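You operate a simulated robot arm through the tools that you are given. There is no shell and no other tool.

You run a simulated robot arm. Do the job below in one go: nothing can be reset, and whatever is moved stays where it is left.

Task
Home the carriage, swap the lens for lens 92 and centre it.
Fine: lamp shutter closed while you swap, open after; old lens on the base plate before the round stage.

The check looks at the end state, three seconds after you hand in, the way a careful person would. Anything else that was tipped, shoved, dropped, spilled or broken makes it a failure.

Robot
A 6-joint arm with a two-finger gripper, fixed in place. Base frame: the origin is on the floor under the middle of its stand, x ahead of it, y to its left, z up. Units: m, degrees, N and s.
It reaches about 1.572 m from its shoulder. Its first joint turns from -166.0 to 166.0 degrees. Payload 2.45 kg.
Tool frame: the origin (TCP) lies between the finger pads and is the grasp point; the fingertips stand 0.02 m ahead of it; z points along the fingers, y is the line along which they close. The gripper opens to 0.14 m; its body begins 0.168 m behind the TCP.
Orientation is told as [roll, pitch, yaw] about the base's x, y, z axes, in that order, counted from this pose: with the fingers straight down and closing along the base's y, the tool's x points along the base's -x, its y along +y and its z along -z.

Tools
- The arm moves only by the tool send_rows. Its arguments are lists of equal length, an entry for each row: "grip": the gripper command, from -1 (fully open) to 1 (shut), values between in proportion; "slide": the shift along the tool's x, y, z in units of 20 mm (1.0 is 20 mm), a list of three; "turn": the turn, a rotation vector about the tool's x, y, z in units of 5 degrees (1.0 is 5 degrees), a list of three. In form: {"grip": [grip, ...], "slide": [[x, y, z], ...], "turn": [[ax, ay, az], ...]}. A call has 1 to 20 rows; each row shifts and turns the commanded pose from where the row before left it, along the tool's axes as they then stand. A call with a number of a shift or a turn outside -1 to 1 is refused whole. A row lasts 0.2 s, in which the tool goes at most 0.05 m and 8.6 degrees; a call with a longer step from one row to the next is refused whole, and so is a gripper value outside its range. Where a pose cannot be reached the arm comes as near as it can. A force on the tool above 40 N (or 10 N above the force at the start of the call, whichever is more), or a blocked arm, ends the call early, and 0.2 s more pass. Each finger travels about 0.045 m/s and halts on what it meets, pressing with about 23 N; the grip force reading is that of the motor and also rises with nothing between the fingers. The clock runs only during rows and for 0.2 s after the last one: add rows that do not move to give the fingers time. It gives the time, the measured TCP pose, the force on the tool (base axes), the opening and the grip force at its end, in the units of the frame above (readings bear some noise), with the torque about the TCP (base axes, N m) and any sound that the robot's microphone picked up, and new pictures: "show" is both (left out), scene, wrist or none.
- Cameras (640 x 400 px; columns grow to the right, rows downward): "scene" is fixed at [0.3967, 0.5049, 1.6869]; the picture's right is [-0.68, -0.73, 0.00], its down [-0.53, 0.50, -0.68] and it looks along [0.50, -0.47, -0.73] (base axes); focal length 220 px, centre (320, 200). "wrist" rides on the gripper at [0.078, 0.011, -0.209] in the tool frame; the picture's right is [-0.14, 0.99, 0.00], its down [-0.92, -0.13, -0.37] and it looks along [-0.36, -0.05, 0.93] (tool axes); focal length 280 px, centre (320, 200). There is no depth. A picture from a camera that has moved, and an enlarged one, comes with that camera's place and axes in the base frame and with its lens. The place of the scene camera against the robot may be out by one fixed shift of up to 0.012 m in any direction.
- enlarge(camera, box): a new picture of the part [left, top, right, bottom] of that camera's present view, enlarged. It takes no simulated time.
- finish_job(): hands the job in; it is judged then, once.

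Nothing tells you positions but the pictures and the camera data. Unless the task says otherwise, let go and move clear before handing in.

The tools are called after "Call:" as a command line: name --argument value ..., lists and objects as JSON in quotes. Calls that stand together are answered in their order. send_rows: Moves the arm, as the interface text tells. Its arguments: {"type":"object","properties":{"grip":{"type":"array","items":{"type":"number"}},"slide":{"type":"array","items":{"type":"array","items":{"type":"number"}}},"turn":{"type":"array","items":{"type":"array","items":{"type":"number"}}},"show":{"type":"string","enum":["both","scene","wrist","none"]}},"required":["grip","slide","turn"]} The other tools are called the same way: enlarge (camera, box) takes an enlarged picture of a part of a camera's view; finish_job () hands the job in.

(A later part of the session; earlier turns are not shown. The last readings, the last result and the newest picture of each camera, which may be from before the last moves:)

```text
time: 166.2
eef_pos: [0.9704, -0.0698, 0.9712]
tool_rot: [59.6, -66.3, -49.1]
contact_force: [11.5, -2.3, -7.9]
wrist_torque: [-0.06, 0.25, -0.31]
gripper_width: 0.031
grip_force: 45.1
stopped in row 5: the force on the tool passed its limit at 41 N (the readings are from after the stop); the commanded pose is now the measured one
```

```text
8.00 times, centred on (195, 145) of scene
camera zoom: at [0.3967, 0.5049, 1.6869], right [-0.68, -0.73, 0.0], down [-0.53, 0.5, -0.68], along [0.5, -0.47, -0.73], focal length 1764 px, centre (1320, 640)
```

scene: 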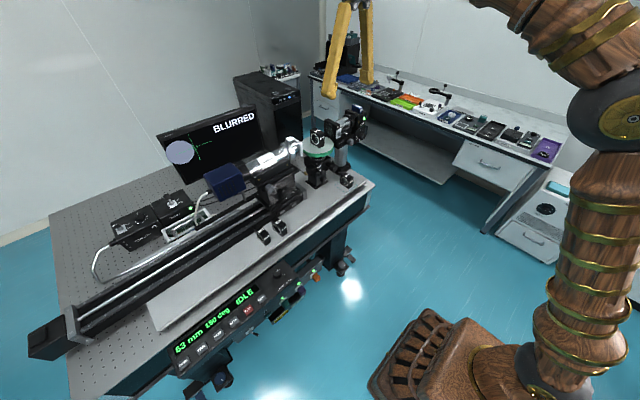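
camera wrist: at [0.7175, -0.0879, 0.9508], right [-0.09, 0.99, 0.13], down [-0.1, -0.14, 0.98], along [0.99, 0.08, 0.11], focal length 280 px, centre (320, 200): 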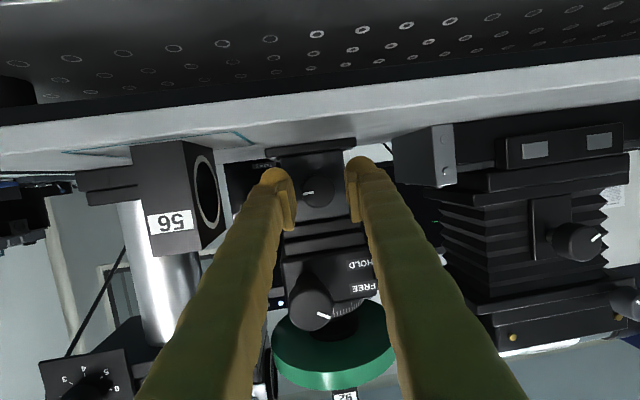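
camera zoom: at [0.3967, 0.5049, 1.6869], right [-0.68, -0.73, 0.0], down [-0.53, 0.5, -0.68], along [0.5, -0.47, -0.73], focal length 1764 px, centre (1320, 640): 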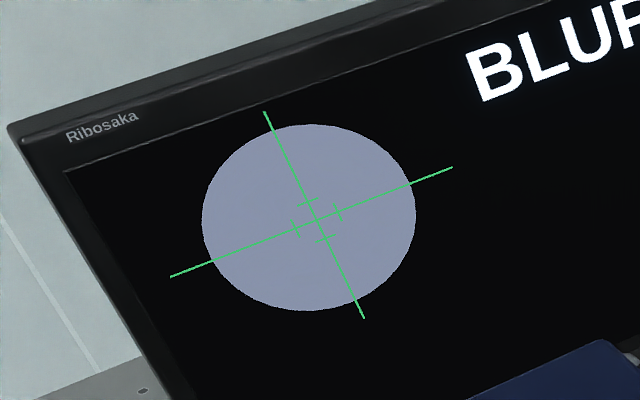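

The spot is now inside the crosshair ticks (about 4% of its radius left). A final small turn of about 5° should perfect it; regripping at a low roll first.

Call:
send_rows --grip '[0.8, 0.5, 0.371, 0.371, 0.371, 0.371, 0.371, 0.371, 0.6, 1, 1, 1, 1, 1, 1]' --slide '[[0, 0, 0], [0, 0, 0], [0, 0, 0], [0, 0, 0], [0, 0, 0], [0, 0, 0], [0, 0, 0], [0, 0, 0], [0, 0, 0], [0, 0, 0], [0, 0, 0], [0, 0, 0], [0, 0, 0], [0, 0, 0], [0, 0, 0]]' --turn '[[0, 0, 0], [0, 0, 0], [0, 0, 0], [0.2568, 0.13, -0.958], [0.2568, 0.13, -0.958], [0.2568, 0.13, -0.958], [0.2568, 0.13, -0.958], [0, 0, 0], [0, 0, 0], [0, 0, 0], [0, 0, 0], [0, 0, 0], [-0.2568, -0.13, 0.958], [0, 0, 0], [0, 0, 0]]' --show "none"

Call:
enlarge --camera "scene" --box '[165, 120, 225, 170]'

Call:
enlarge --camera "wrist" --box '[220, 100, 420, 240]'

```text
time: 169.4
eef_pos: [0.9721, -0.069, 0.9712]
tool_rot: [20.6, -74.5, -12.3]
contact_force: [1.2, -4.8, -0.2]
wrist_torque: [-0.02, 0.07, -0.43]
gripper_width: 0.0314
grip_force: 44.5
```

```text
8.00 times, centred on (195, 145) of scene
camera zoom: at [0.3967, 0.5049, 1.6869], right [-0.68, -0.73, 0.0], down [-0.53, 0.5, -0.68], along [0.5, -0.47, -0.73], focal length 1764 px, centre (1320, 640)
```

zoom: 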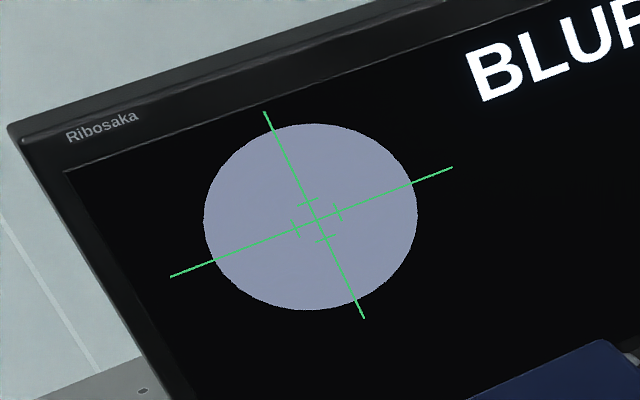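

```text
2.86 times, centred on (320, 170) of wrist
camera zoom: at [0.7505, -0.0868, 0.9493], right [-0.1, 0.97, 0.23], down [-0.09, -0.23, 0.97], along [0.99, 0.07, 0.11], focal length 801 px, centre (320, 286)
```

zoom: 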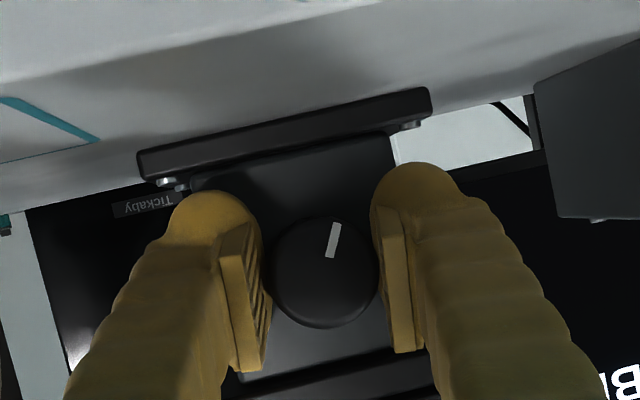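

Even closer (about 2% of radius). One more +4° nudge.

Call:
send_rows --grip '[1, 1, 1]' --slide '[[0, 0, 0], [0, 0, 0], [0, 0, 0]]' --turn '[[-0.2054, -0.104, 0.7664], [0, 0, 0], [0, 0, 0]]' --show "none"

Call:
enlarge --camera "scene" --box '[165, 120, 225, 170]'

```text
time: 170.2
eef_pos: [0.9705, -0.0701, 0.9706]
tool_rot: [34.2, -73.3, -25.2]
contact_force: [3.7, -3.7, -5.3]
wrist_torque: [-0.02, 0.06, -0.36]
gripper_width: 0.0311
grip_force: 45.7
```

```text
8.00 times, centred on (195, 145) of scene
camera zoom: at [0.3967, 0.5049, 1.6869], right [-0.68, -0.73, 0.0], down [-0.53, 0.5, -0.68], along [0.5, -0.47, -0.73], focal length 1764 px, centre (1320, 640)
```

zoom: 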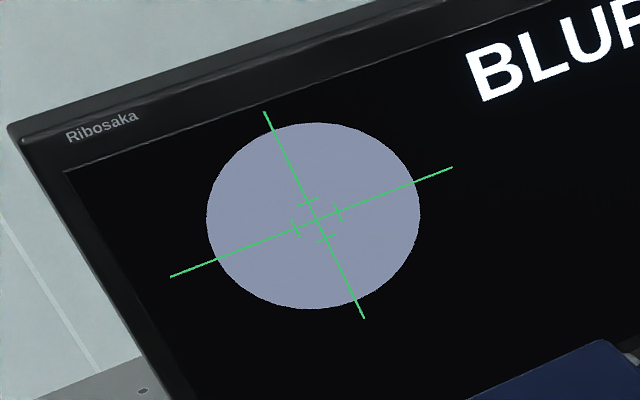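

The spot is centred on the crosshair. Releasing the knob, levelling the hand and backing straight out.

Call:
send_rows --grip '[0.8, 0.5, 0.371, 0.371, 0.371, 0.371, 0.371, 0.371, 0.371, 0.371, 0.371, 0.371]' --slide '[[0, 0, 0], [0, 0, 0], [0, 0, 0], [0, 0, 0], [0, 0, 0], [0.2568, 0.13, -0.958], [0.2568, 0.13, -0.958], [0.2568, 0.13, -0.958], [0.2568, 0.13, -0.958], [0.2568, 0.13, -0.958], [0.2568, 0.13, -0.958], [0, 0, 0]]' --turn '[[0, 0, 0], [0, 0, 0], [0, 0, 0], [0.2, 0.1, -0.75], [0.2, 0.1, -0.75], [0, 0, 0], [0, 0, 0], [0, 0, 0], [0, 0, 0], [0, 0, 0], [0, 0, 0], [0, 0, 0]]'

Call:
enlarge --camera "scene" --box '[165, 120, 225, 170]'

Call:
enlarge --camera "scene" --box '[290, 120, 370, 200]'

```text
time: 172.8
eef_pos: [0.8513, -0.0695, 0.9713]
tool_rot: [6.1, -74.8, 1.8]
contact_force: [1.2, 0.2, 0.0]
wrist_torque: [-0.01, -0.01, -0.04]
gripper_width: 0.0443
grip_force: 0.1
camera wrist: at [0.6304, -0.0893, 0.9502], right [-0.1, 0.98, 0.16], down [-0.1, -0.17, 0.98], along [0.99, 0.08, 0.11], focal length 280 px, centre (320, 200)
```

scene: 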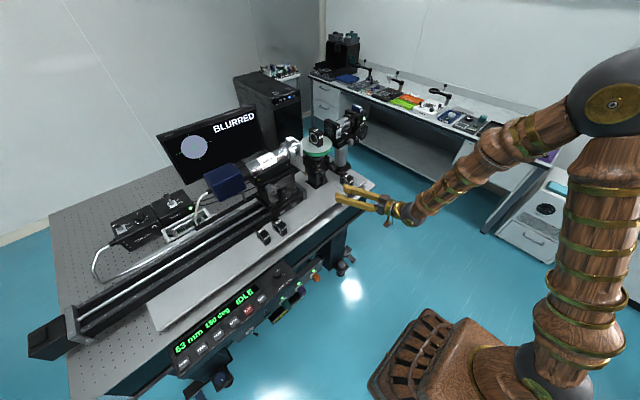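
wrist: 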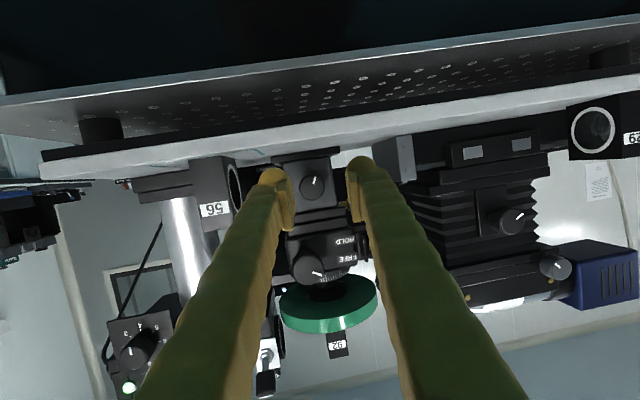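

```text
8.00 times, centred on (195, 145) of scene
camera zoom: at [0.3967, 0.5049, 1.6869], right [-0.68, -0.73, 0.0], down [-0.53, 0.5, -0.68], along [0.5, -0.47, -0.73], focal length 1764 px, centre (1320, 640)
```

zoom: 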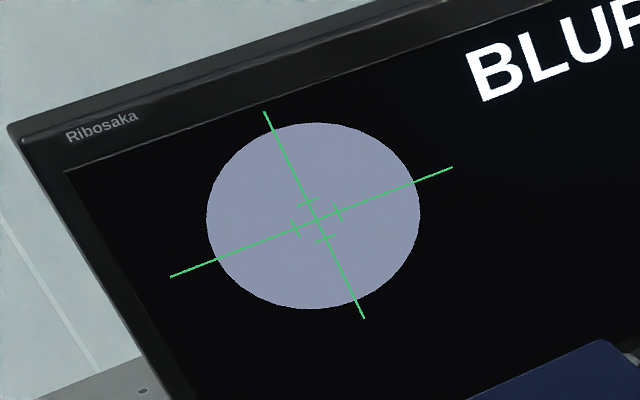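

```text
5.00 times, centred on (330, 160) of scene
camera zoom: at [0.3967, 0.5049, 1.6869], right [-0.68, -0.73, 0.0], down [-0.53, 0.5, -0.68], along [0.5, -0.47, -0.73], focal length 1102 px, centre (270, 400)
```

zoom: 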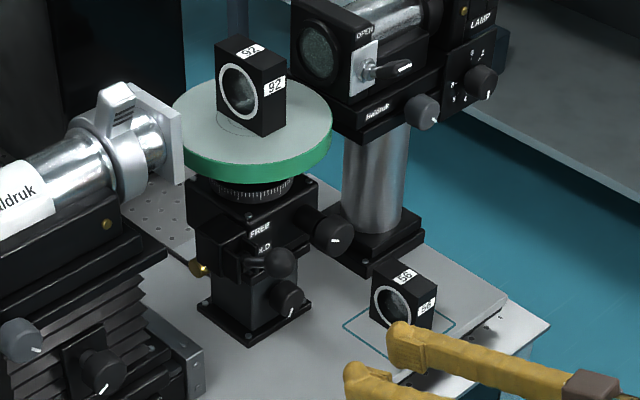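

Everything holds: spot centred, readout 150 deg. Now I'll put the lever back to HOLD: raising, straightening the hand to 40° pitch with closed fingers.

Call:
send_rows --grip '[1, 1, 1, 1, 1, 1, 1, 1, 1, 1, 1, 1, 1, 1, 1, 1]' --slide '[[-0.9, 0, -0.24], [-0.9, 0, -0.24], [-0.9, 0, -0.24], [-0.9, 0, -0.24], [-0.9, 0, -0.24], [-0.9, 0, -0.24], [-0.9, 0, -0.24], [-0.9, 0, -0.24], [0, 0, 0], [0, 0, 0], [0, 0, 0], [0, 0, 0], [0, 0, 0], [0, 0, 0], [0, 0, 0], [0, 0, 0]]' --turn '[[0.61, 0, 0], [0.61, 0, 0], [0, 0, 0], [0, 0, 0], [0, 0, 0], [0, 0, 0], [0, 0, 0], [0, 0, 0], [0, 0.994, 0], [0, 0.994, 0], [0, 0.994, 0], [0, 0.994, 0], [0, 0.994, 0], [0, 0.994, 0], [0, 0.994, 0], [0, 0, 0]]'

Call:
enlarge --camera "wrist" --box '[200, 60, 440, 240]'

Call:
enlarge --camera "scene" --box '[296, 150, 352, 190]'

```text
time: 176.2
eef_pos: [0.8539, -0.0717, 1.127]
tool_rot: [1.4, -43.9, 1.7]
contact_force: [0.0, 0.3, 0.1]
wrist_torque: [0.01, 0.0, 0.03]
gripper_width: 0.0002
grip_force: 23.1
out of reach, approached as far as the arm can: row 2, 14
camera wrist: at [0.6531, -0.0732, 1.2237], right [0.05, 0.99, 0.11], down [0.41, -0.12, 0.9], along [0.91, 0.0, -0.42], focal length 280 px, centre (320, 200)
```

scene: 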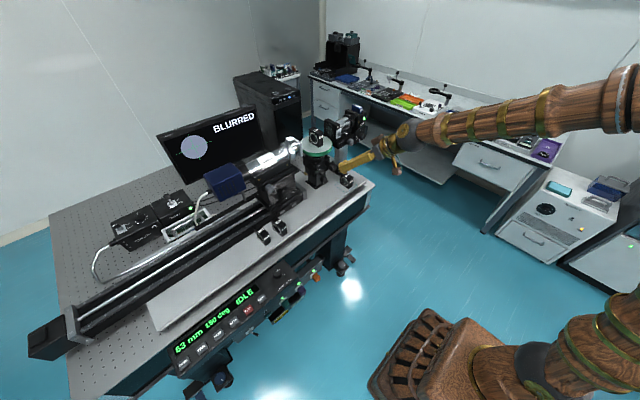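
wrist: 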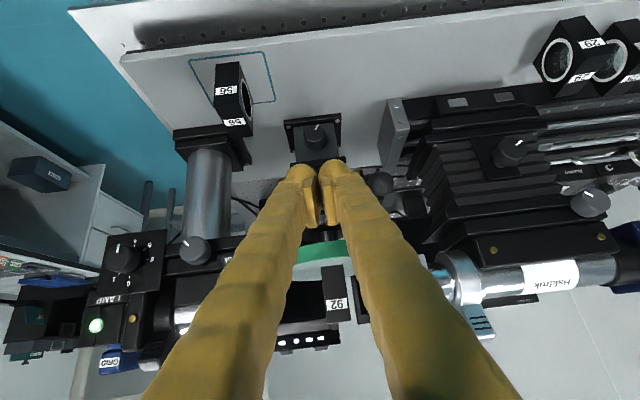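

```text
2.22 times, centred on (320, 150) of wrist
camera zoom: at [0.6531, -0.0732, 1.2237], right [0.05, 0.99, 0.11], down [0.41, -0.12, 0.9], along [0.91, 0.0, -0.42], focal length 623 px, centre (320, 311)
```

zoom: 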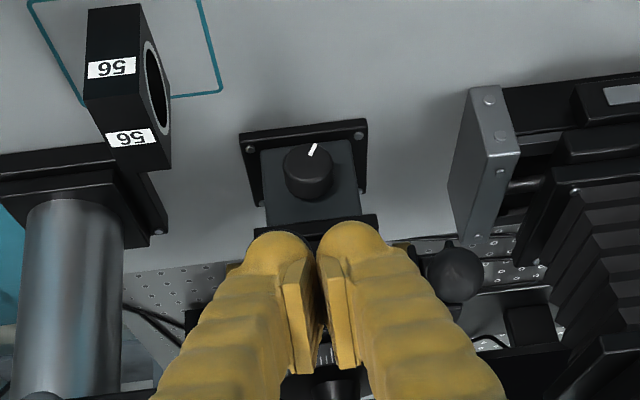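

```text
10.00 times, centred on (324, 170) of scene
camera zoom: at [0.3967, 0.5049, 1.6869], right [-0.68, -0.73, 0.0], down [-0.53, 0.5, -0.68], along [0.5, -0.47, -0.73], focal length 2204 px, centre (280, 500)
```

zoom: 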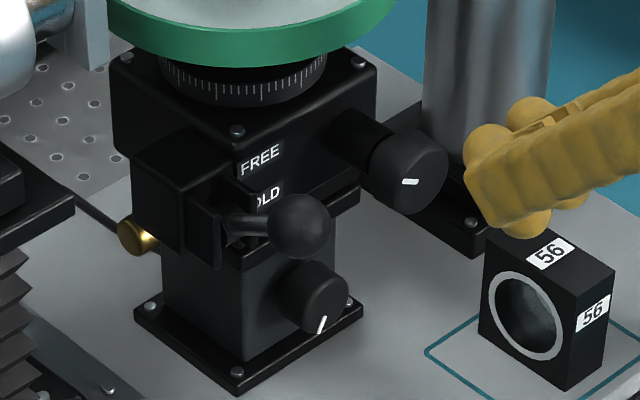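

The lever ball is at about (0.931, -0.005, 1.082). Moving the closed fingers above it.

Call:
send_rows --grip '[1, 1, 1, 1, 1, 1]' --slide '[[-0.69, 0, -0.72], [-0.62, 0.785, 0.72], [-0.62, 0.785, 0.72], [-0.62, 0.785, 0.72], [-0.62, 0.785, 0.72], [0, 0, 0]]' --turn '[[0, 0, 0], [0, 0, 0], [0, 0, 0], [0, 0, 0], [0, 0, 0], [0, 0, 0]]'

Call:
enlarge --camera "scene" --box '[296, 145, 352, 190]'

Call:
enlarge --camera "wrist" --box '[220, 80, 420, 240]'

```text
time: 177.6
eef_pos: [0.9255, -0.0053, 1.141]
tool_rot: [1.2, -43.9, 2.0]
contact_force: [0.5, 0.4, -0.1]
wrist_torque: [0.0, -0.01, 0.0]
gripper_width: 0.0
grip_force: 23.0
camera wrist: at [0.7247, -0.0065, 1.238], right [0.05, 0.99, 0.11], down [0.41, -0.12, 0.9], along [0.91, 0.0, -0.42], focal length 280 px, centre (320, 200)
```

scene: 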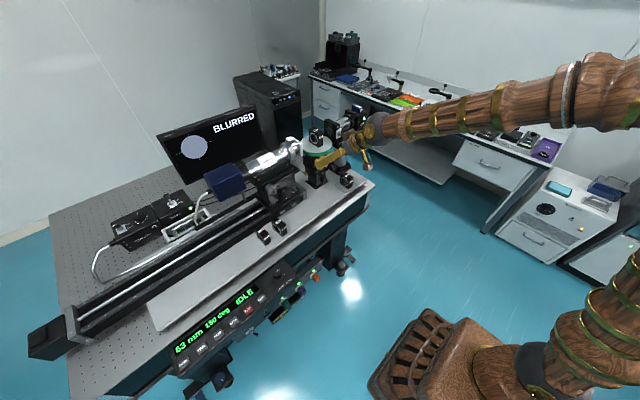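
wrist: 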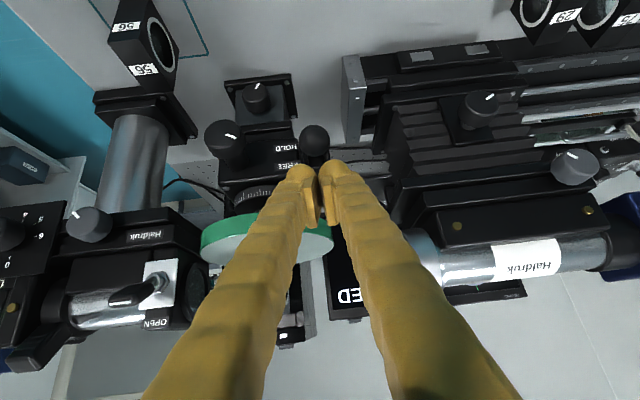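

```text
8.89 times, centred on (324, 168) of scene
camera zoom: at [0.3967, 0.5049, 1.6869], right [-0.68, -0.73, 0.0], down [-0.53, 0.5, -0.68], along [0.5, -0.47, -0.73], focal length 1960 px, centre (284, 489)
```

zoom: 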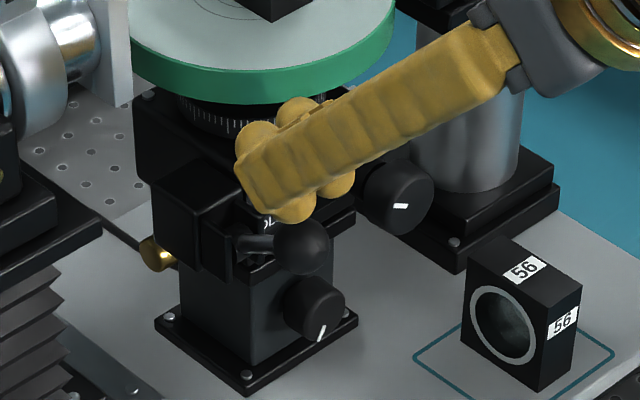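

```text
2.50 times, centred on (320, 160) of wrist
camera zoom: at [0.7247, -0.0065, 1.238], right [0.05, 0.99, 0.11], down [0.41, -0.12, 0.9], along [0.91, 0.0, -0.42], focal length 701 px, centre (320, 300)
```

zoom: 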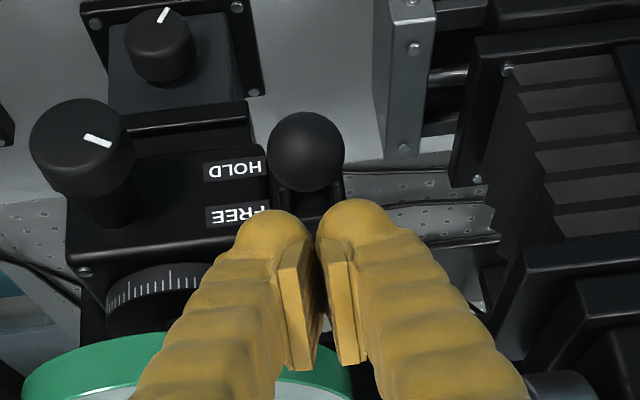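

Directly above the ball. Pressing it down steadily toward HOLD.

Call:
send_rows --grip '[1, 1, 1, 1, 1, 1, 1, 1, 1, 1, 1, 1, 1, 1]' --slide '[[0.173, 0, 0.18], [0.173, 0, 0.18], [0.173, 0, 0.18], [0.173, 0, 0.18], [0.139, 0, 0.144], [0.139, 0, 0.144], [0.139, 0, 0.144], [0.139, 0, 0.144], [0.139, 0, 0.144], [0.139, 0, 0.144], [0.139, 0, 0.144], [0.139, 0, 0.144], [0.139, 0, 0.144], [0.139, 0, 0.144]]' --turn '[[0, 0, 0], [0, 0, 0], [0, 0, 0], [0, 0, 0], [0, 0, 0], [0, 0, 0], [0, 0, 0], [0, 0, 0], [0, 0, 0], [0, 0, 0], [0, 0, 0], [0, 0, 0], [0, 0, 0], [0, 0, 0]]' --show "none"

Call:
enlarge --camera "scene" --box '[296, 145, 352, 190]'

Call:
enlarge --camera "scene" --box '[165, 120, 225, 170]'

```text
time: 180.6
eef_pos: [0.9247, -0.0052, 1.0798]
tool_rot: [1.2, -44.0, 2.1]
contact_force: [-0.5, -1.2, 0.4]
wrist_torque: [-0.03, -0.04, 0.0]
gripper_width: 0.0001
grip_force: 29.8
```

```text
8.89 times, centred on (324, 168) of scene
camera zoom: at [0.3967, 0.5049, 1.6869], right [-0.68, -0.73, 0.0], down [-0.53, 0.5, -0.68], along [0.5, -0.47, -0.73], focal length 1960 px, centre (284, 489)
```

zoom: 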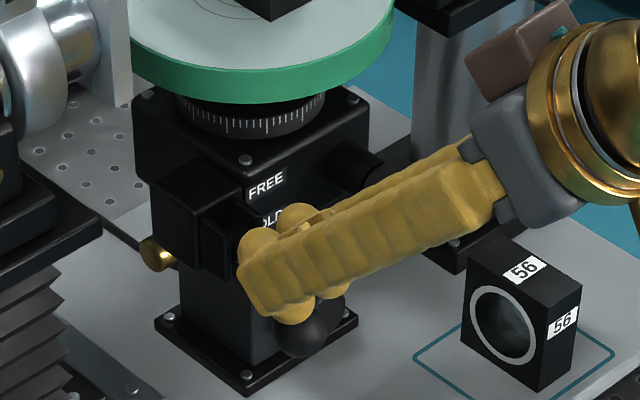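

```text
8.00 times, centred on (195, 145) of scene
camera zoom: at [0.3967, 0.5049, 1.6869], right [-0.68, -0.73, 0.0], down [-0.53, 0.5, -0.68], along [0.5, -0.47, -0.73], focal length 1764 px, centre (1320, 640)
```

zoom: 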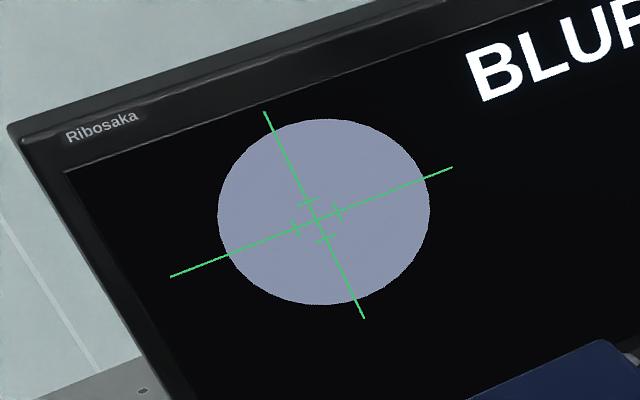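

The lever has snapped down to HOLD. The spot moved slightly right in the process; retracting the fingers to see the settled state.

Call:
send_rows --grip '[1, 1, 1, 1, 1, 1, 1, 1]' --slide '[[-0.173, 0, -0.18], [-0.347, 0, -0.36], [0, 0, -1], [0, 0, -1], [0, 0, -1], [0, 0, -1], [0, 0, -1], [0, 0, 0]]' --turn '[[0, 0, 0], [0, 0, 0], [0, 0, 0], [0, 0, 0], [0, 0, 0], [0, 0, 0], [0, 0, 0], [0, 0, 0]]'

Call:
enlarge --camera "scene" --box '[296, 145, 352, 190]'

Call:
enlarge --camera "scene" --box '[165, 120, 225, 170]'

Call:
enlarge --camera "scene" --box '[190, 300, 250, 350]'

Call:
enlarge --camera "scene" --box '[296, 120, 336, 155]'

```text
time: 182.4
eef_pos: [0.8569, -0.0117, 1.1679]
tool_rot: [1.2, -43.9, 2.1]
contact_force: [-0.2, -0.1, 0.2]
wrist_torque: [0.04, 0.02, 0.02]
gripper_width: 0.0004
grip_force: 29.2
camera wrist: at [0.6553, -0.0117, 1.2644], right [0.05, 0.99, 0.11], down [0.41, -0.12, 0.9], along [0.91, 0.0, -0.42], focal length 280 px, centre (320, 200)
```

scene: 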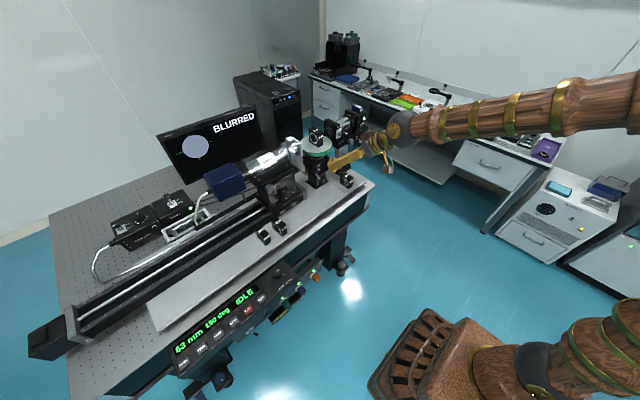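
wrist: 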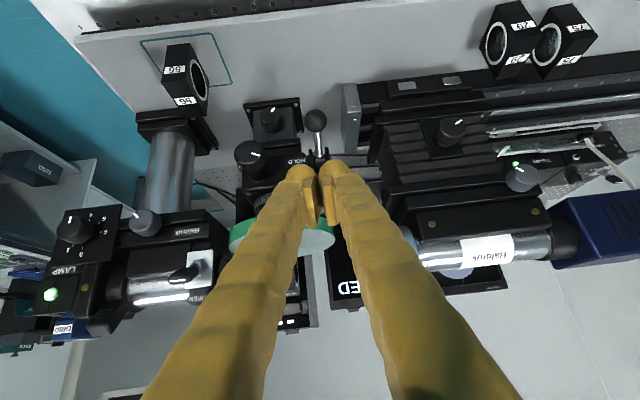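

```text
8.89 times, centred on (324, 168) of scene
camera zoom: at [0.3967, 0.5049, 1.6869], right [-0.68, -0.73, 0.0], down [-0.53, 0.5, -0.68], along [0.5, -0.47, -0.73], focal length 1960 px, centre (284, 489)
```

zoom: 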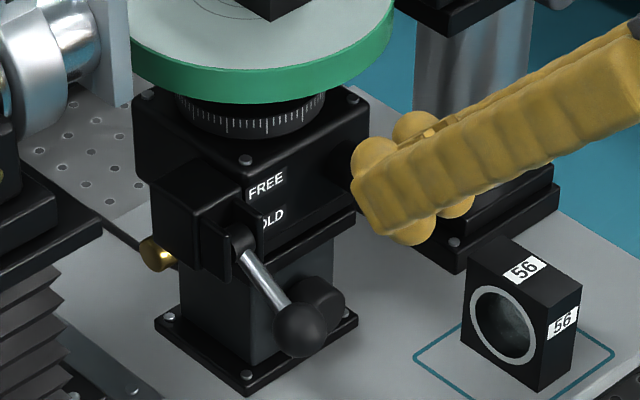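

```text
8.00 times, centred on (195, 145) of scene
camera zoom: at [0.3967, 0.5049, 1.6869], right [-0.68, -0.73, 0.0], down [-0.53, 0.5, -0.68], along [0.5, -0.47, -0.73], focal length 1764 px, centre (1320, 640)
```

zoom: 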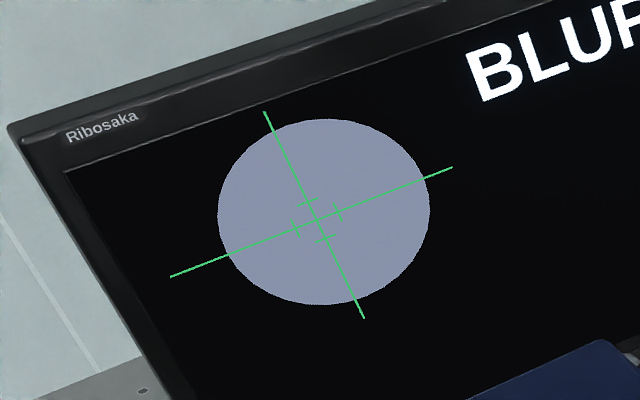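

```text
8.00 times, centred on (220, 325) of scene
camera zoom: at [0.3967, 0.5049, 1.6869], right [-0.68, -0.73, 0.0], down [-0.53, 0.5, -0.68], along [0.5, -0.47, -0.73], focal length 1764 px, centre (1120, -800)
```

zoom: 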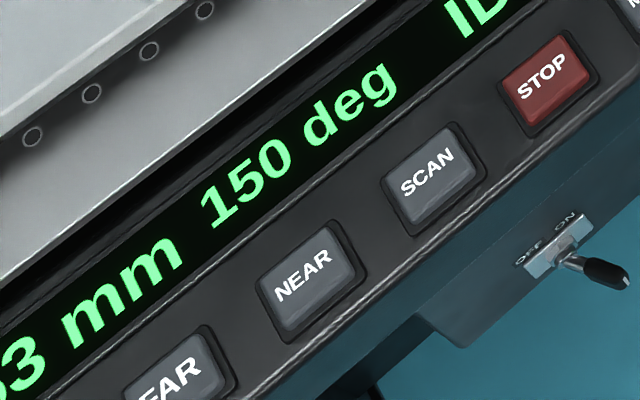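

```text
11.43 times, centred on (316, 138) of scene
camera zoom: at [0.3967, 0.5049, 1.6869], right [-0.68, -0.73, 0.0], down [-0.53, 0.5, -0.68], along [0.5, -0.47, -0.73], focal length 2519 px, centre (366, 914)
```

zoom: 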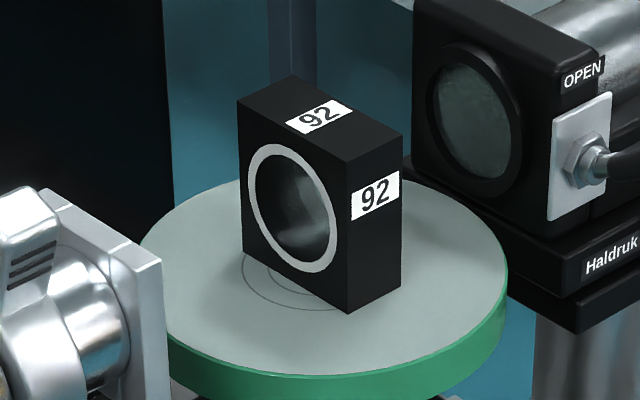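

The lever is at HOLD and readout is 150 deg, but the latch push shifted the spot about 0.8 mm right of centre (still inside the ticks). I'd like to trim it; I'll regrip the lower knob and test a small reverse turn.

Call:
send_rows --grip '[1, 1, 1, 1, 1, 0.4, 0.4, 0.4, 0.4, 0.4, 0.4, 0.4, 0.4, 0.4, 0.4]' --slide '[[0.83, -0.37, 0.59], [0.83, -0.37, 0.59], [0.83, -0.37, 0.59], [0.83, -0.37, 0.59], [0.83, -0.37, 0.59], [0, 0, 0], [0, 0, 0], [0, 0, 0], [0, 0, 0], [0, 0, 0], [0, 0, 0], [0, 0, 0], [0, 0, 0], [0, 0, 0], [0, 0, 0]]' --turn '[[0, 0, 0], [0, 0, 0], [0, 0, 0], [0, 0, 0], [0, 0, 0], [-0.69, 0, -0.72], [0, -1, 0], [0, -1, 0], [0, -1, 0], [0, -1, 0], [0, -1, 0], [0, -1, 0], [0, -0.2, 0], [0, 0, 0], [0, 0, 0]]'

Call:
enlarge --camera "wrist" --box '[220, 60, 420, 220]'

Call:
enlarge --camera "scene" --box '[165, 120, 225, 170]'

```text
time: 185.6
eef_pos: [0.8388, -0.0455, 1.0657]
tool_rot: [3.3, -75.0, 4.7]
contact_force: [0.3, -0.1, 0.4]
wrist_torque: [0.01, 0.01, -0.02]
gripper_width: 0.0422
grip_force: 0.2
camera wrist: at [0.6178, -0.0657, 1.0455], right [-0.1, 0.98, 0.15], down [-0.1, -0.16, 0.98], along [0.99, 0.09, 0.11], focal length 280 px, centre (320, 200)
```

scene: 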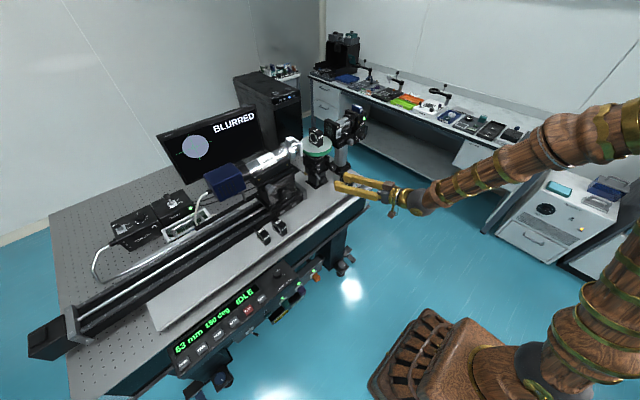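
wrist: 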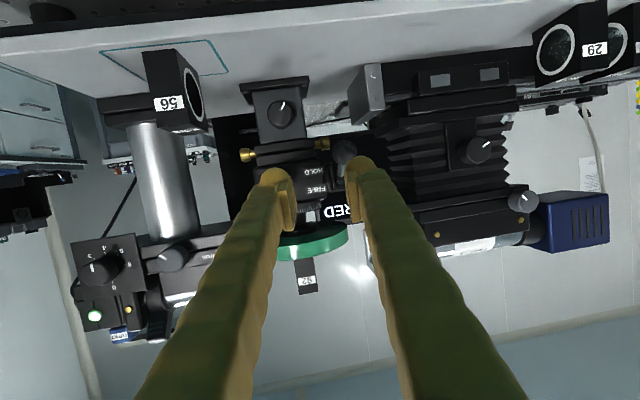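

```text
2.50 times, centred on (320, 140) of wrist
camera zoom: at [0.6178, -0.0657, 1.0455], right [-0.1, 0.98, 0.15], down [-0.1, -0.16, 0.98], along [0.99, 0.09, 0.11], focal length 701 px, centre (320, 350)
```

zoom: 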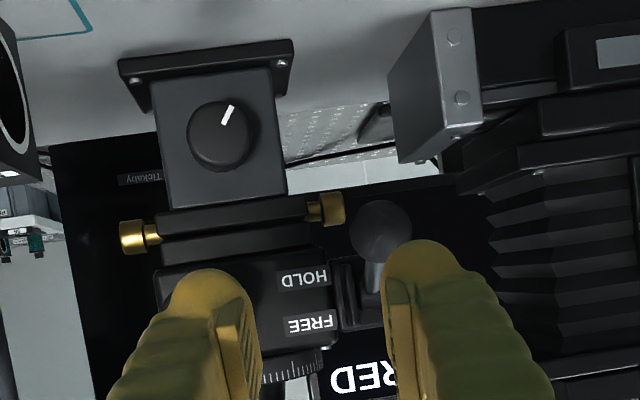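

```text
8.00 times, centred on (195, 145) of scene
camera zoom: at [0.3967, 0.5049, 1.6869], right [-0.68, -0.73, 0.0], down [-0.53, 0.5, -0.68], along [0.5, -0.47, -0.73], focal length 1764 px, centre (1320, 640)
```

zoom: 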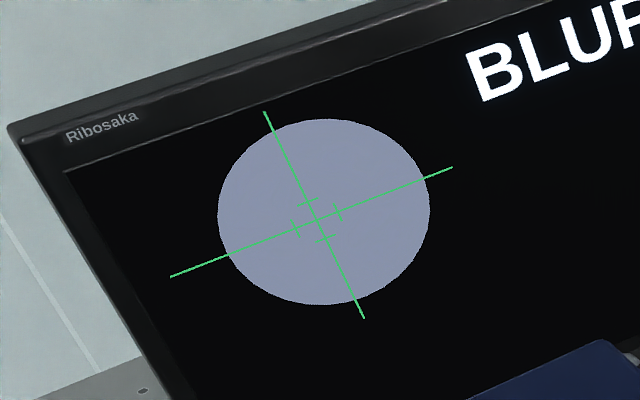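

Positioned well in front. Lowering beneath the lever ball and moving in front of the lower knob.

Call:
send_rows --grip '[0.4, 0.4, 0.4, 0.4, 0.4, 0.4, 0.4, 0.4, 0.4, 0.4]' --slide '[[0.84, -0.27, 0.502], [0.84, -0.27, 0.502], [0.84, -0.27, 0.502], [0.84, -0.27, 0.502], [0.84, -0.27, 0.502], [-0.223, -0.109, 0.833], [-0.223, -0.109, 0.833], [-0.223, -0.109, 0.833], [-0.223, -0.109, 0.833], [0, 0, 0]]' --turn '[[0, 0, 0], [0, 0, 0], [0, 0, 0], [0, 0, 0], [0, 0, 0], [0, 0, 0], [0, 0, 0], [0, 0, 0], [0, 0, 0], [0, 0, 0]]' --show "none"

Call:
enlarge --camera "wrist" --box '[220, 100, 420, 240]'

Call:
enlarge --camera "scene" --box '[296, 150, 366, 200]'

```text
time: 187.8
eef_pos: [0.9391, -0.0662, 0.9723]
tool_rot: [3.3, -75.0, 4.7]
contact_force: [-0.7, -0.4, -0.5]
wrist_torque: [0.01, -0.02, 0.0]
gripper_width: 0.0421
grip_force: 0.0
```

```text
2.86 times, centred on (320, 170) of wrist
camera zoom: at [0.718, -0.0863, 0.9503], right [-0.1, 0.98, 0.15], down [-0.1, -0.16, 0.98], along [0.99, 0.09, 0.11], focal length 801 px, centre (320, 286)
```

zoom: 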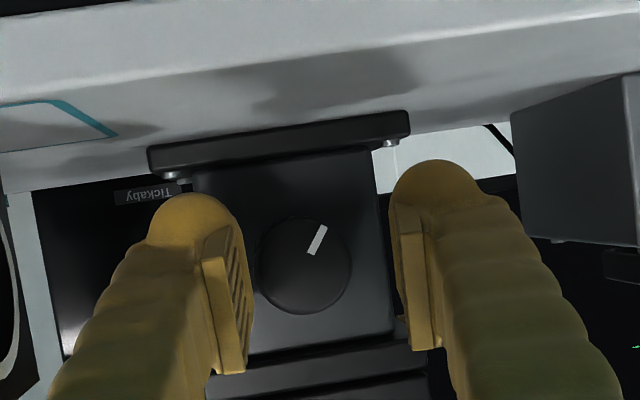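

```text
8.00 times, centred on (331, 175) of scene
camera zoom: at [0.3967, 0.5049, 1.6869], right [-0.68, -0.73, 0.0], down [-0.53, 0.5, -0.68], along [0.5, -0.47, -0.73], focal length 1764 px, centre (232, 400)
```

zoom: 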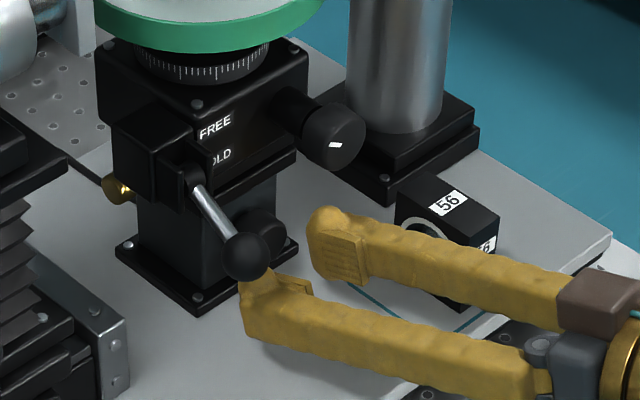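

The knob's mark hasn't turned since my adjustment, so the shift came from elsewhere. Comparing the stage with the earlier identical view.

Call:
enlarge --camera "scene" --box '[290, 120, 370, 200]'

Call:
enlarge --camera "scene" --box '[296, 120, 336, 155]'

Call:
enlarge --camera "scene" --box '[190, 300, 250, 350]'

```text
5.00 times, centred on (330, 160) of scene
camera zoom: at [0.3967, 0.5049, 1.6869], right [-0.68, -0.73, 0.0], down [-0.53, 0.5, -0.68], along [0.5, -0.47, -0.73], focal length 1102 px, centre (270, 400)
```

zoom: 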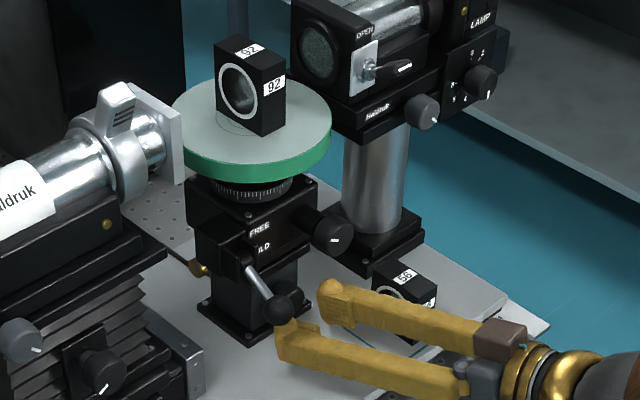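

```text
11.43 times, centred on (316, 138) of scene
camera zoom: at [0.3967, 0.5049, 1.6869], right [-0.68, -0.73, 0.0], down [-0.53, 0.5, -0.68], along [0.5, -0.47, -0.73], focal length 2519 px, centre (366, 914)
```

zoom: 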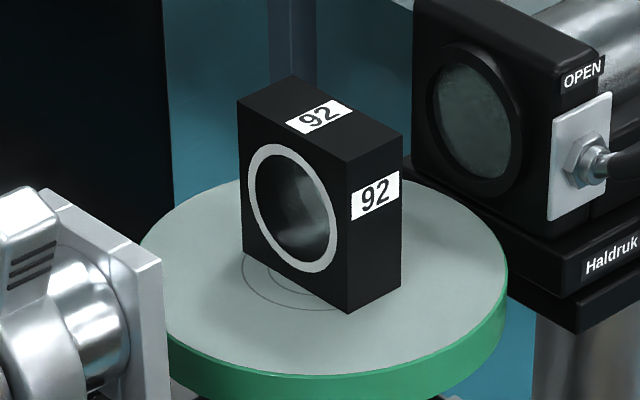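

```text
8.00 times, centred on (220, 325) of scene
camera zoom: at [0.3967, 0.5049, 1.6869], right [-0.68, -0.73, 0.0], down [-0.53, 0.5, -0.68], along [0.5, -0.47, -0.73], focal length 1764 px, centre (1120, -800)
```

zoom: 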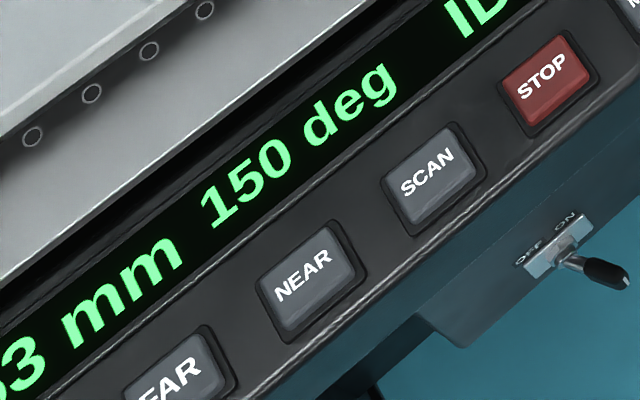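

The upper block itself sits about 0.8 mm over because the latch push dragged it before clamping. I'll free the lever once more, check the spot, and re-latch with a gentler path. First, back out and slide under the ball with closed fingers.

Call:
send_rows --grip '[0.4, 0.4, 0.4, 0.4, 1, 1, 1, 1, 1, 1, 1]' --slide '[[0.2568, 0.1253, -0.958], [0.2568, 0.1253, -0.958], [0.2568, 0.1253, -0.958], [0.2568, 0.1253, -0.958], [0, 0, 0], [0, 0, 0], [-0.215, 0.75, 0.17], [-0.215, 0.75, 0.17], [-0.215, 0.75, 0.17], [-0.215, 0.75, 0.17], [0, 0, 0]]' --turn '[[0, 0, 0], [0, 0, 0], [0, 0, 0], [0, 0, 0], [0, 0, 0], [0, 0, 0], [0, 0, 0], [0, 0, 0], [0, 0, 0], [0, 0, 0], [0, 0, 0]]'

Call:
enlarge --camera "wrist" --box '[220, 100, 420, 240]'

Call:
enlarge --camera "scene" --box '[290, 145, 370, 205]'

```text
time: 190.2
eef_pos: [0.8699, -0.0045, 0.9893]
tool_rot: [5.7, -74.8, 2.2]
contact_force: [0.8, 0.2, 1.2]
wrist_torque: [0.0, -0.01, 0.0]
gripper_width: 0.0
grip_force: 23.1
out of reach, approached as far as the arm can: row 10
camera wrist: at [0.649, -0.025, 0.9692], right [-0.1, 0.98, 0.16], down [-0.09, -0.17, 0.98], along [0.99, 0.08, 0.11], focal length 280 px, centre (320, 200)
```

scene: 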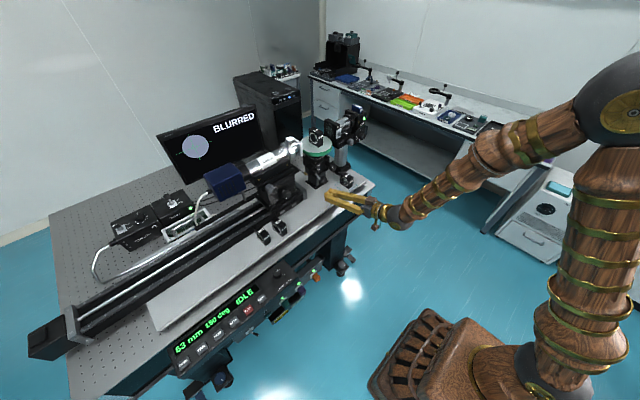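
wrist: 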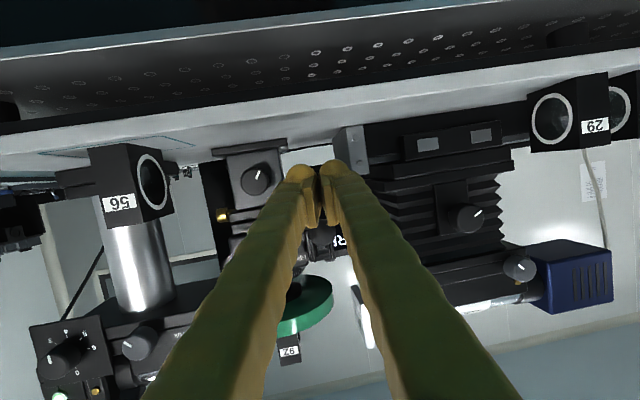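

```text
2.86 times, centred on (320, 170) of wrist
camera zoom: at [0.649, -0.025, 0.9692], right [-0.1, 0.98, 0.16], down [-0.09, -0.17, 0.98], along [0.99, 0.08, 0.11], focal length 801 px, centre (320, 286)
```

zoom: 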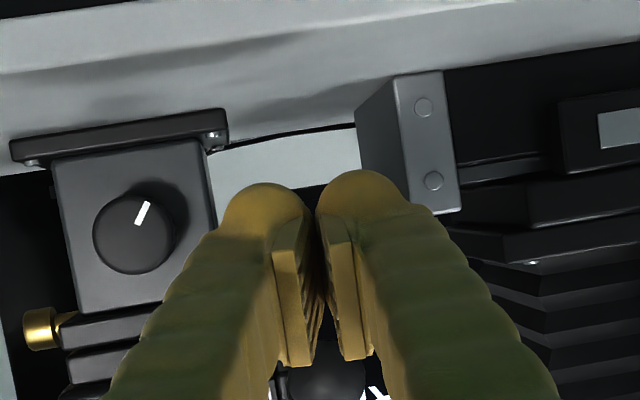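

```text
6.67 times, centred on (330, 175) of scene
camera zoom: at [0.3967, 0.5049, 1.6869], right [-0.68, -0.73, 0.0], down [-0.53, 0.5, -0.68], along [0.5, -0.47, -0.73], focal length 1470 px, centre (253, 367)
```

zoom: 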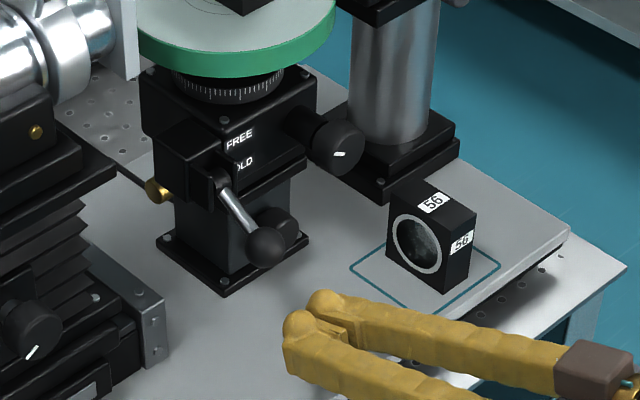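

Ball is straight ahead and above. Sliding under it and lifting in small steps again.

Call:
send_rows --grip '[1, 1, 1, 1, 1, 1, 1, 1, 1, 1, 1, 1, 1]' --slide '[[0.193, 0, 0.0518], [-0.18, -0.088, 0.67], [-0.18, -0.088, 0.67], [-0.18, -0.088, 0.67], [-0.193, 0, -0.0518], [-0.193, 0, -0.0518], [-0.193, 0, -0.0518], [-0.193, 0, -0.0518], [-0.193, 0, -0.0518], [-0.193, 0, -0.0518], [-0.193, 0, -0.0518], [-0.193, 0, -0.0518], [0, 0, 0]]' --turn '[[0, 0, 0], [0, 0, 0], [0, 0, 0], [0, 0, 0], [0, 0, 0], [0, 0, 0], [0, 0, 0], [0, 0, 0], [0, 0, 0], [0, 0, 0], [0, 0, 0], [0, 0, 0], [0, 0, 0]]' --show "none"

Call:
enlarge --camera "scene" --box '[290, 145, 370, 205]'

Call:
enlarge --camera "scene" --box '[165, 120, 225, 170]'

```text
time: 193.0
eef_pos: [0.9117, -0.0064, 1.0209]
tool_rot: [3.4, -75.0, 4.6]
contact_force: [0.2, 0.0, -0.4]
wrist_torque: [-0.02, 0.0, 0.03]
gripper_width: 0.0
grip_force: 29.0
out of reach, approached as far as the arm can: row 1
```

```text
6.67 times, centred on (330, 175) of scene
camera zoom: at [0.3967, 0.5049, 1.6869], right [-0.68, -0.73, 0.0], down [-0.53, 0.5, -0.68], along [0.5, -0.47, -0.73], focal length 1470 px, centre (253, 367)
```

zoom: 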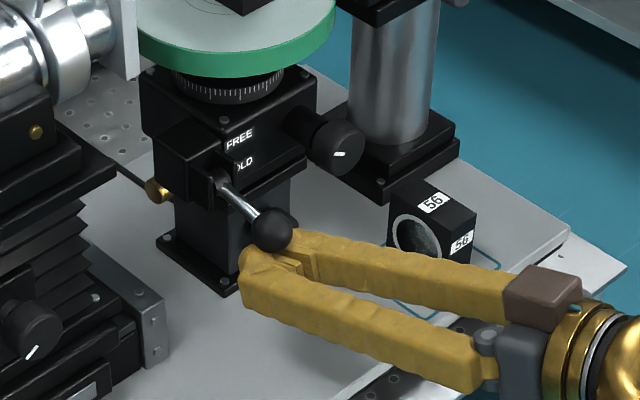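

```text
8.00 times, centred on (195, 145) of scene
camera zoom: at [0.3967, 0.5049, 1.6869], right [-0.68, -0.73, 0.0], down [-0.53, 0.5, -0.68], along [0.5, -0.47, -0.73], focal length 1764 px, centre (1320, 640)
```

zoom: 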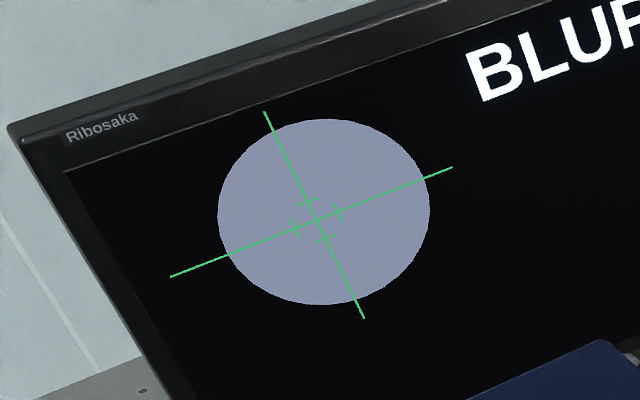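

Lever rising, spot unchanged so far. Continuing up to just before the stop.

Call:
send_rows --grip '[1, 1, 1, 1, 1, 1, 1, 1]' --slide '[[-0.193, 0, -0.0518], [-0.193, 0, -0.0518], [-0.193, 0, -0.0518], [-0.193, 0, -0.0518], [-0.193, 0, -0.0518], [-0.193, 0, -0.0518], [-0.193, 0, -0.0518], [0, 0, 0]]' --turn '[[0, 0, 0], [0, 0, 0], [0, 0, 0], [0, 0, 0], [0, 0, 0], [0, 0, 0], [0, 0, 0], [0, 0, 0]]' --show "none"

Call:
enlarge --camera "scene" --box '[290, 145, 370, 205]'

Call:
enlarge --camera "scene" --box '[165, 120, 225, 170]'

```text
time: 194.8
eef_pos: [0.9134, -0.0057, 1.0483]
tool_rot: [3.3, -75.0, 4.8]
contact_force: [0.4, 0.9, -0.2]
wrist_torque: [0.0, 0.03, 0.02]
gripper_width: 0.0
grip_force: 28.9
```

```text
6.67 times, centred on (330, 175) of scene
camera zoom: at [0.3967, 0.5049, 1.6869], right [-0.68, -0.73, 0.0], down [-0.53, 0.5, -0.68], along [0.5, -0.47, -0.73], focal length 1470 px, centre (253, 367)
```

zoom: 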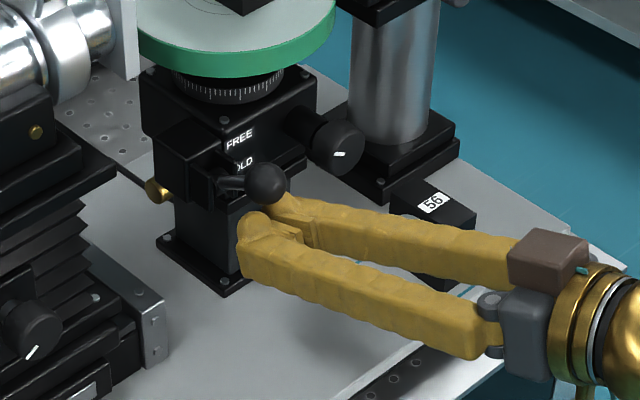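

```text
8.00 times, centred on (195, 145) of scene
camera zoom: at [0.3967, 0.5049, 1.6869], right [-0.68, -0.73, 0.0], down [-0.53, 0.5, -0.68], along [0.5, -0.47, -0.73], focal length 1764 px, centre (1320, 640)
```

zoom: 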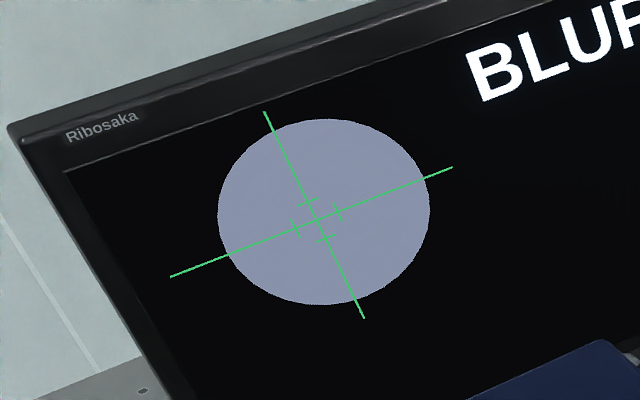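

FREE again and the spot stayed put, so the slide holds by friction; I'll trim it with the knob. Backing out and going to the lower knob.

Call:
send_rows --grip '[1, 1, 1, 0.4, 0.4, 0.4, 0.4, 0.4, 0.4, 0.4, 0.4, 0.4]' --slide '[[0.2568, 0.1253, -0.958], [0.2568, 0.1253, -0.958], [0.2568, 0.1253, -0.958], [0.91, -0.785, 0.27], [0.91, -0.785, 0.27], [0.91, -0.785, 0.27], [0.91, -0.785, 0.27], [-0.24, -0.118, 0.9], [-0.24, -0.118, 0.9], [-0.24, -0.118, 0.9], [-0.24, -0.118, 0.9], [0, 0, 0]]' --turn '[[0, 0, 0], [0, 0, 0], [0, 0, 0], [0, 0, 0], [0, 0, 0], [0, 0, 0], [0, 0, 0], [0, 0, 0], [0, 0, 0], [0, 0, 0], [0, 0, 0], [0, 0, 0]]' --show "none"

Call:
enlarge --camera "wrist" --box '[220, 100, 420, 240]'

Call:
enlarge --camera "scene" --box '[290, 145, 370, 205]'

```text
time: 197.4
eef_pos: [0.9385, -0.0674, 0.972]
tool_rot: [3.3, -75.1, 4.6]
contact_force: [0.1, -0.8, -0.2]
wrist_torque: [-0.03, -0.03, -0.02]
gripper_width: 0.0418
grip_force: 0.0
```

```text
2.86 times, centred on (320, 170) of wrist
camera zoom: at [0.7186, -0.087, 0.9502], right [-0.1, 0.98, 0.15], down [-0.1, -0.16, 0.98], along [0.99, 0.09, 0.11], focal length 801 px, centre (320, 286)
```

zoom: 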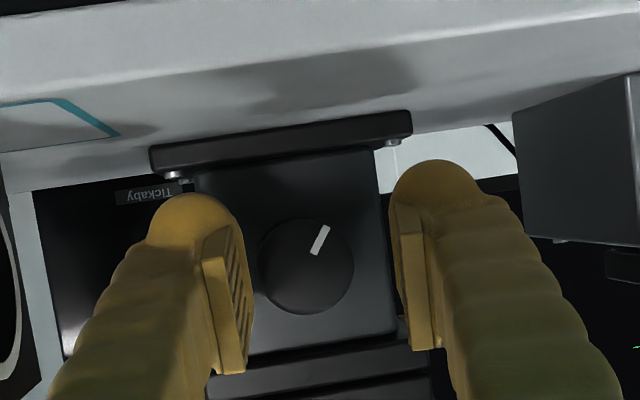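

```text
6.67 times, centred on (330, 175) of scene
camera zoom: at [0.3967, 0.5049, 1.6869], right [-0.68, -0.73, 0.0], down [-0.53, 0.5, -0.68], along [0.5, -0.47, -0.73], focal length 1470 px, centre (253, 367)
```

zoom: 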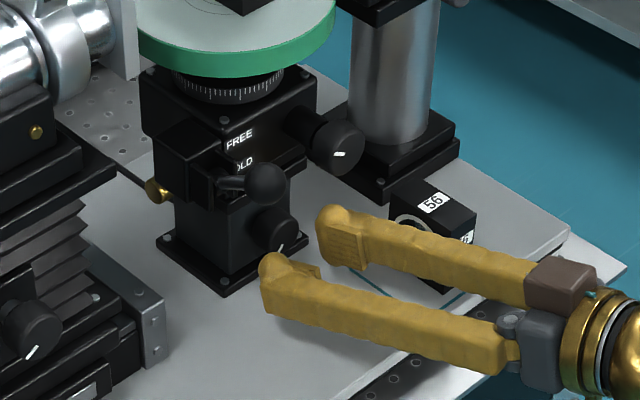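

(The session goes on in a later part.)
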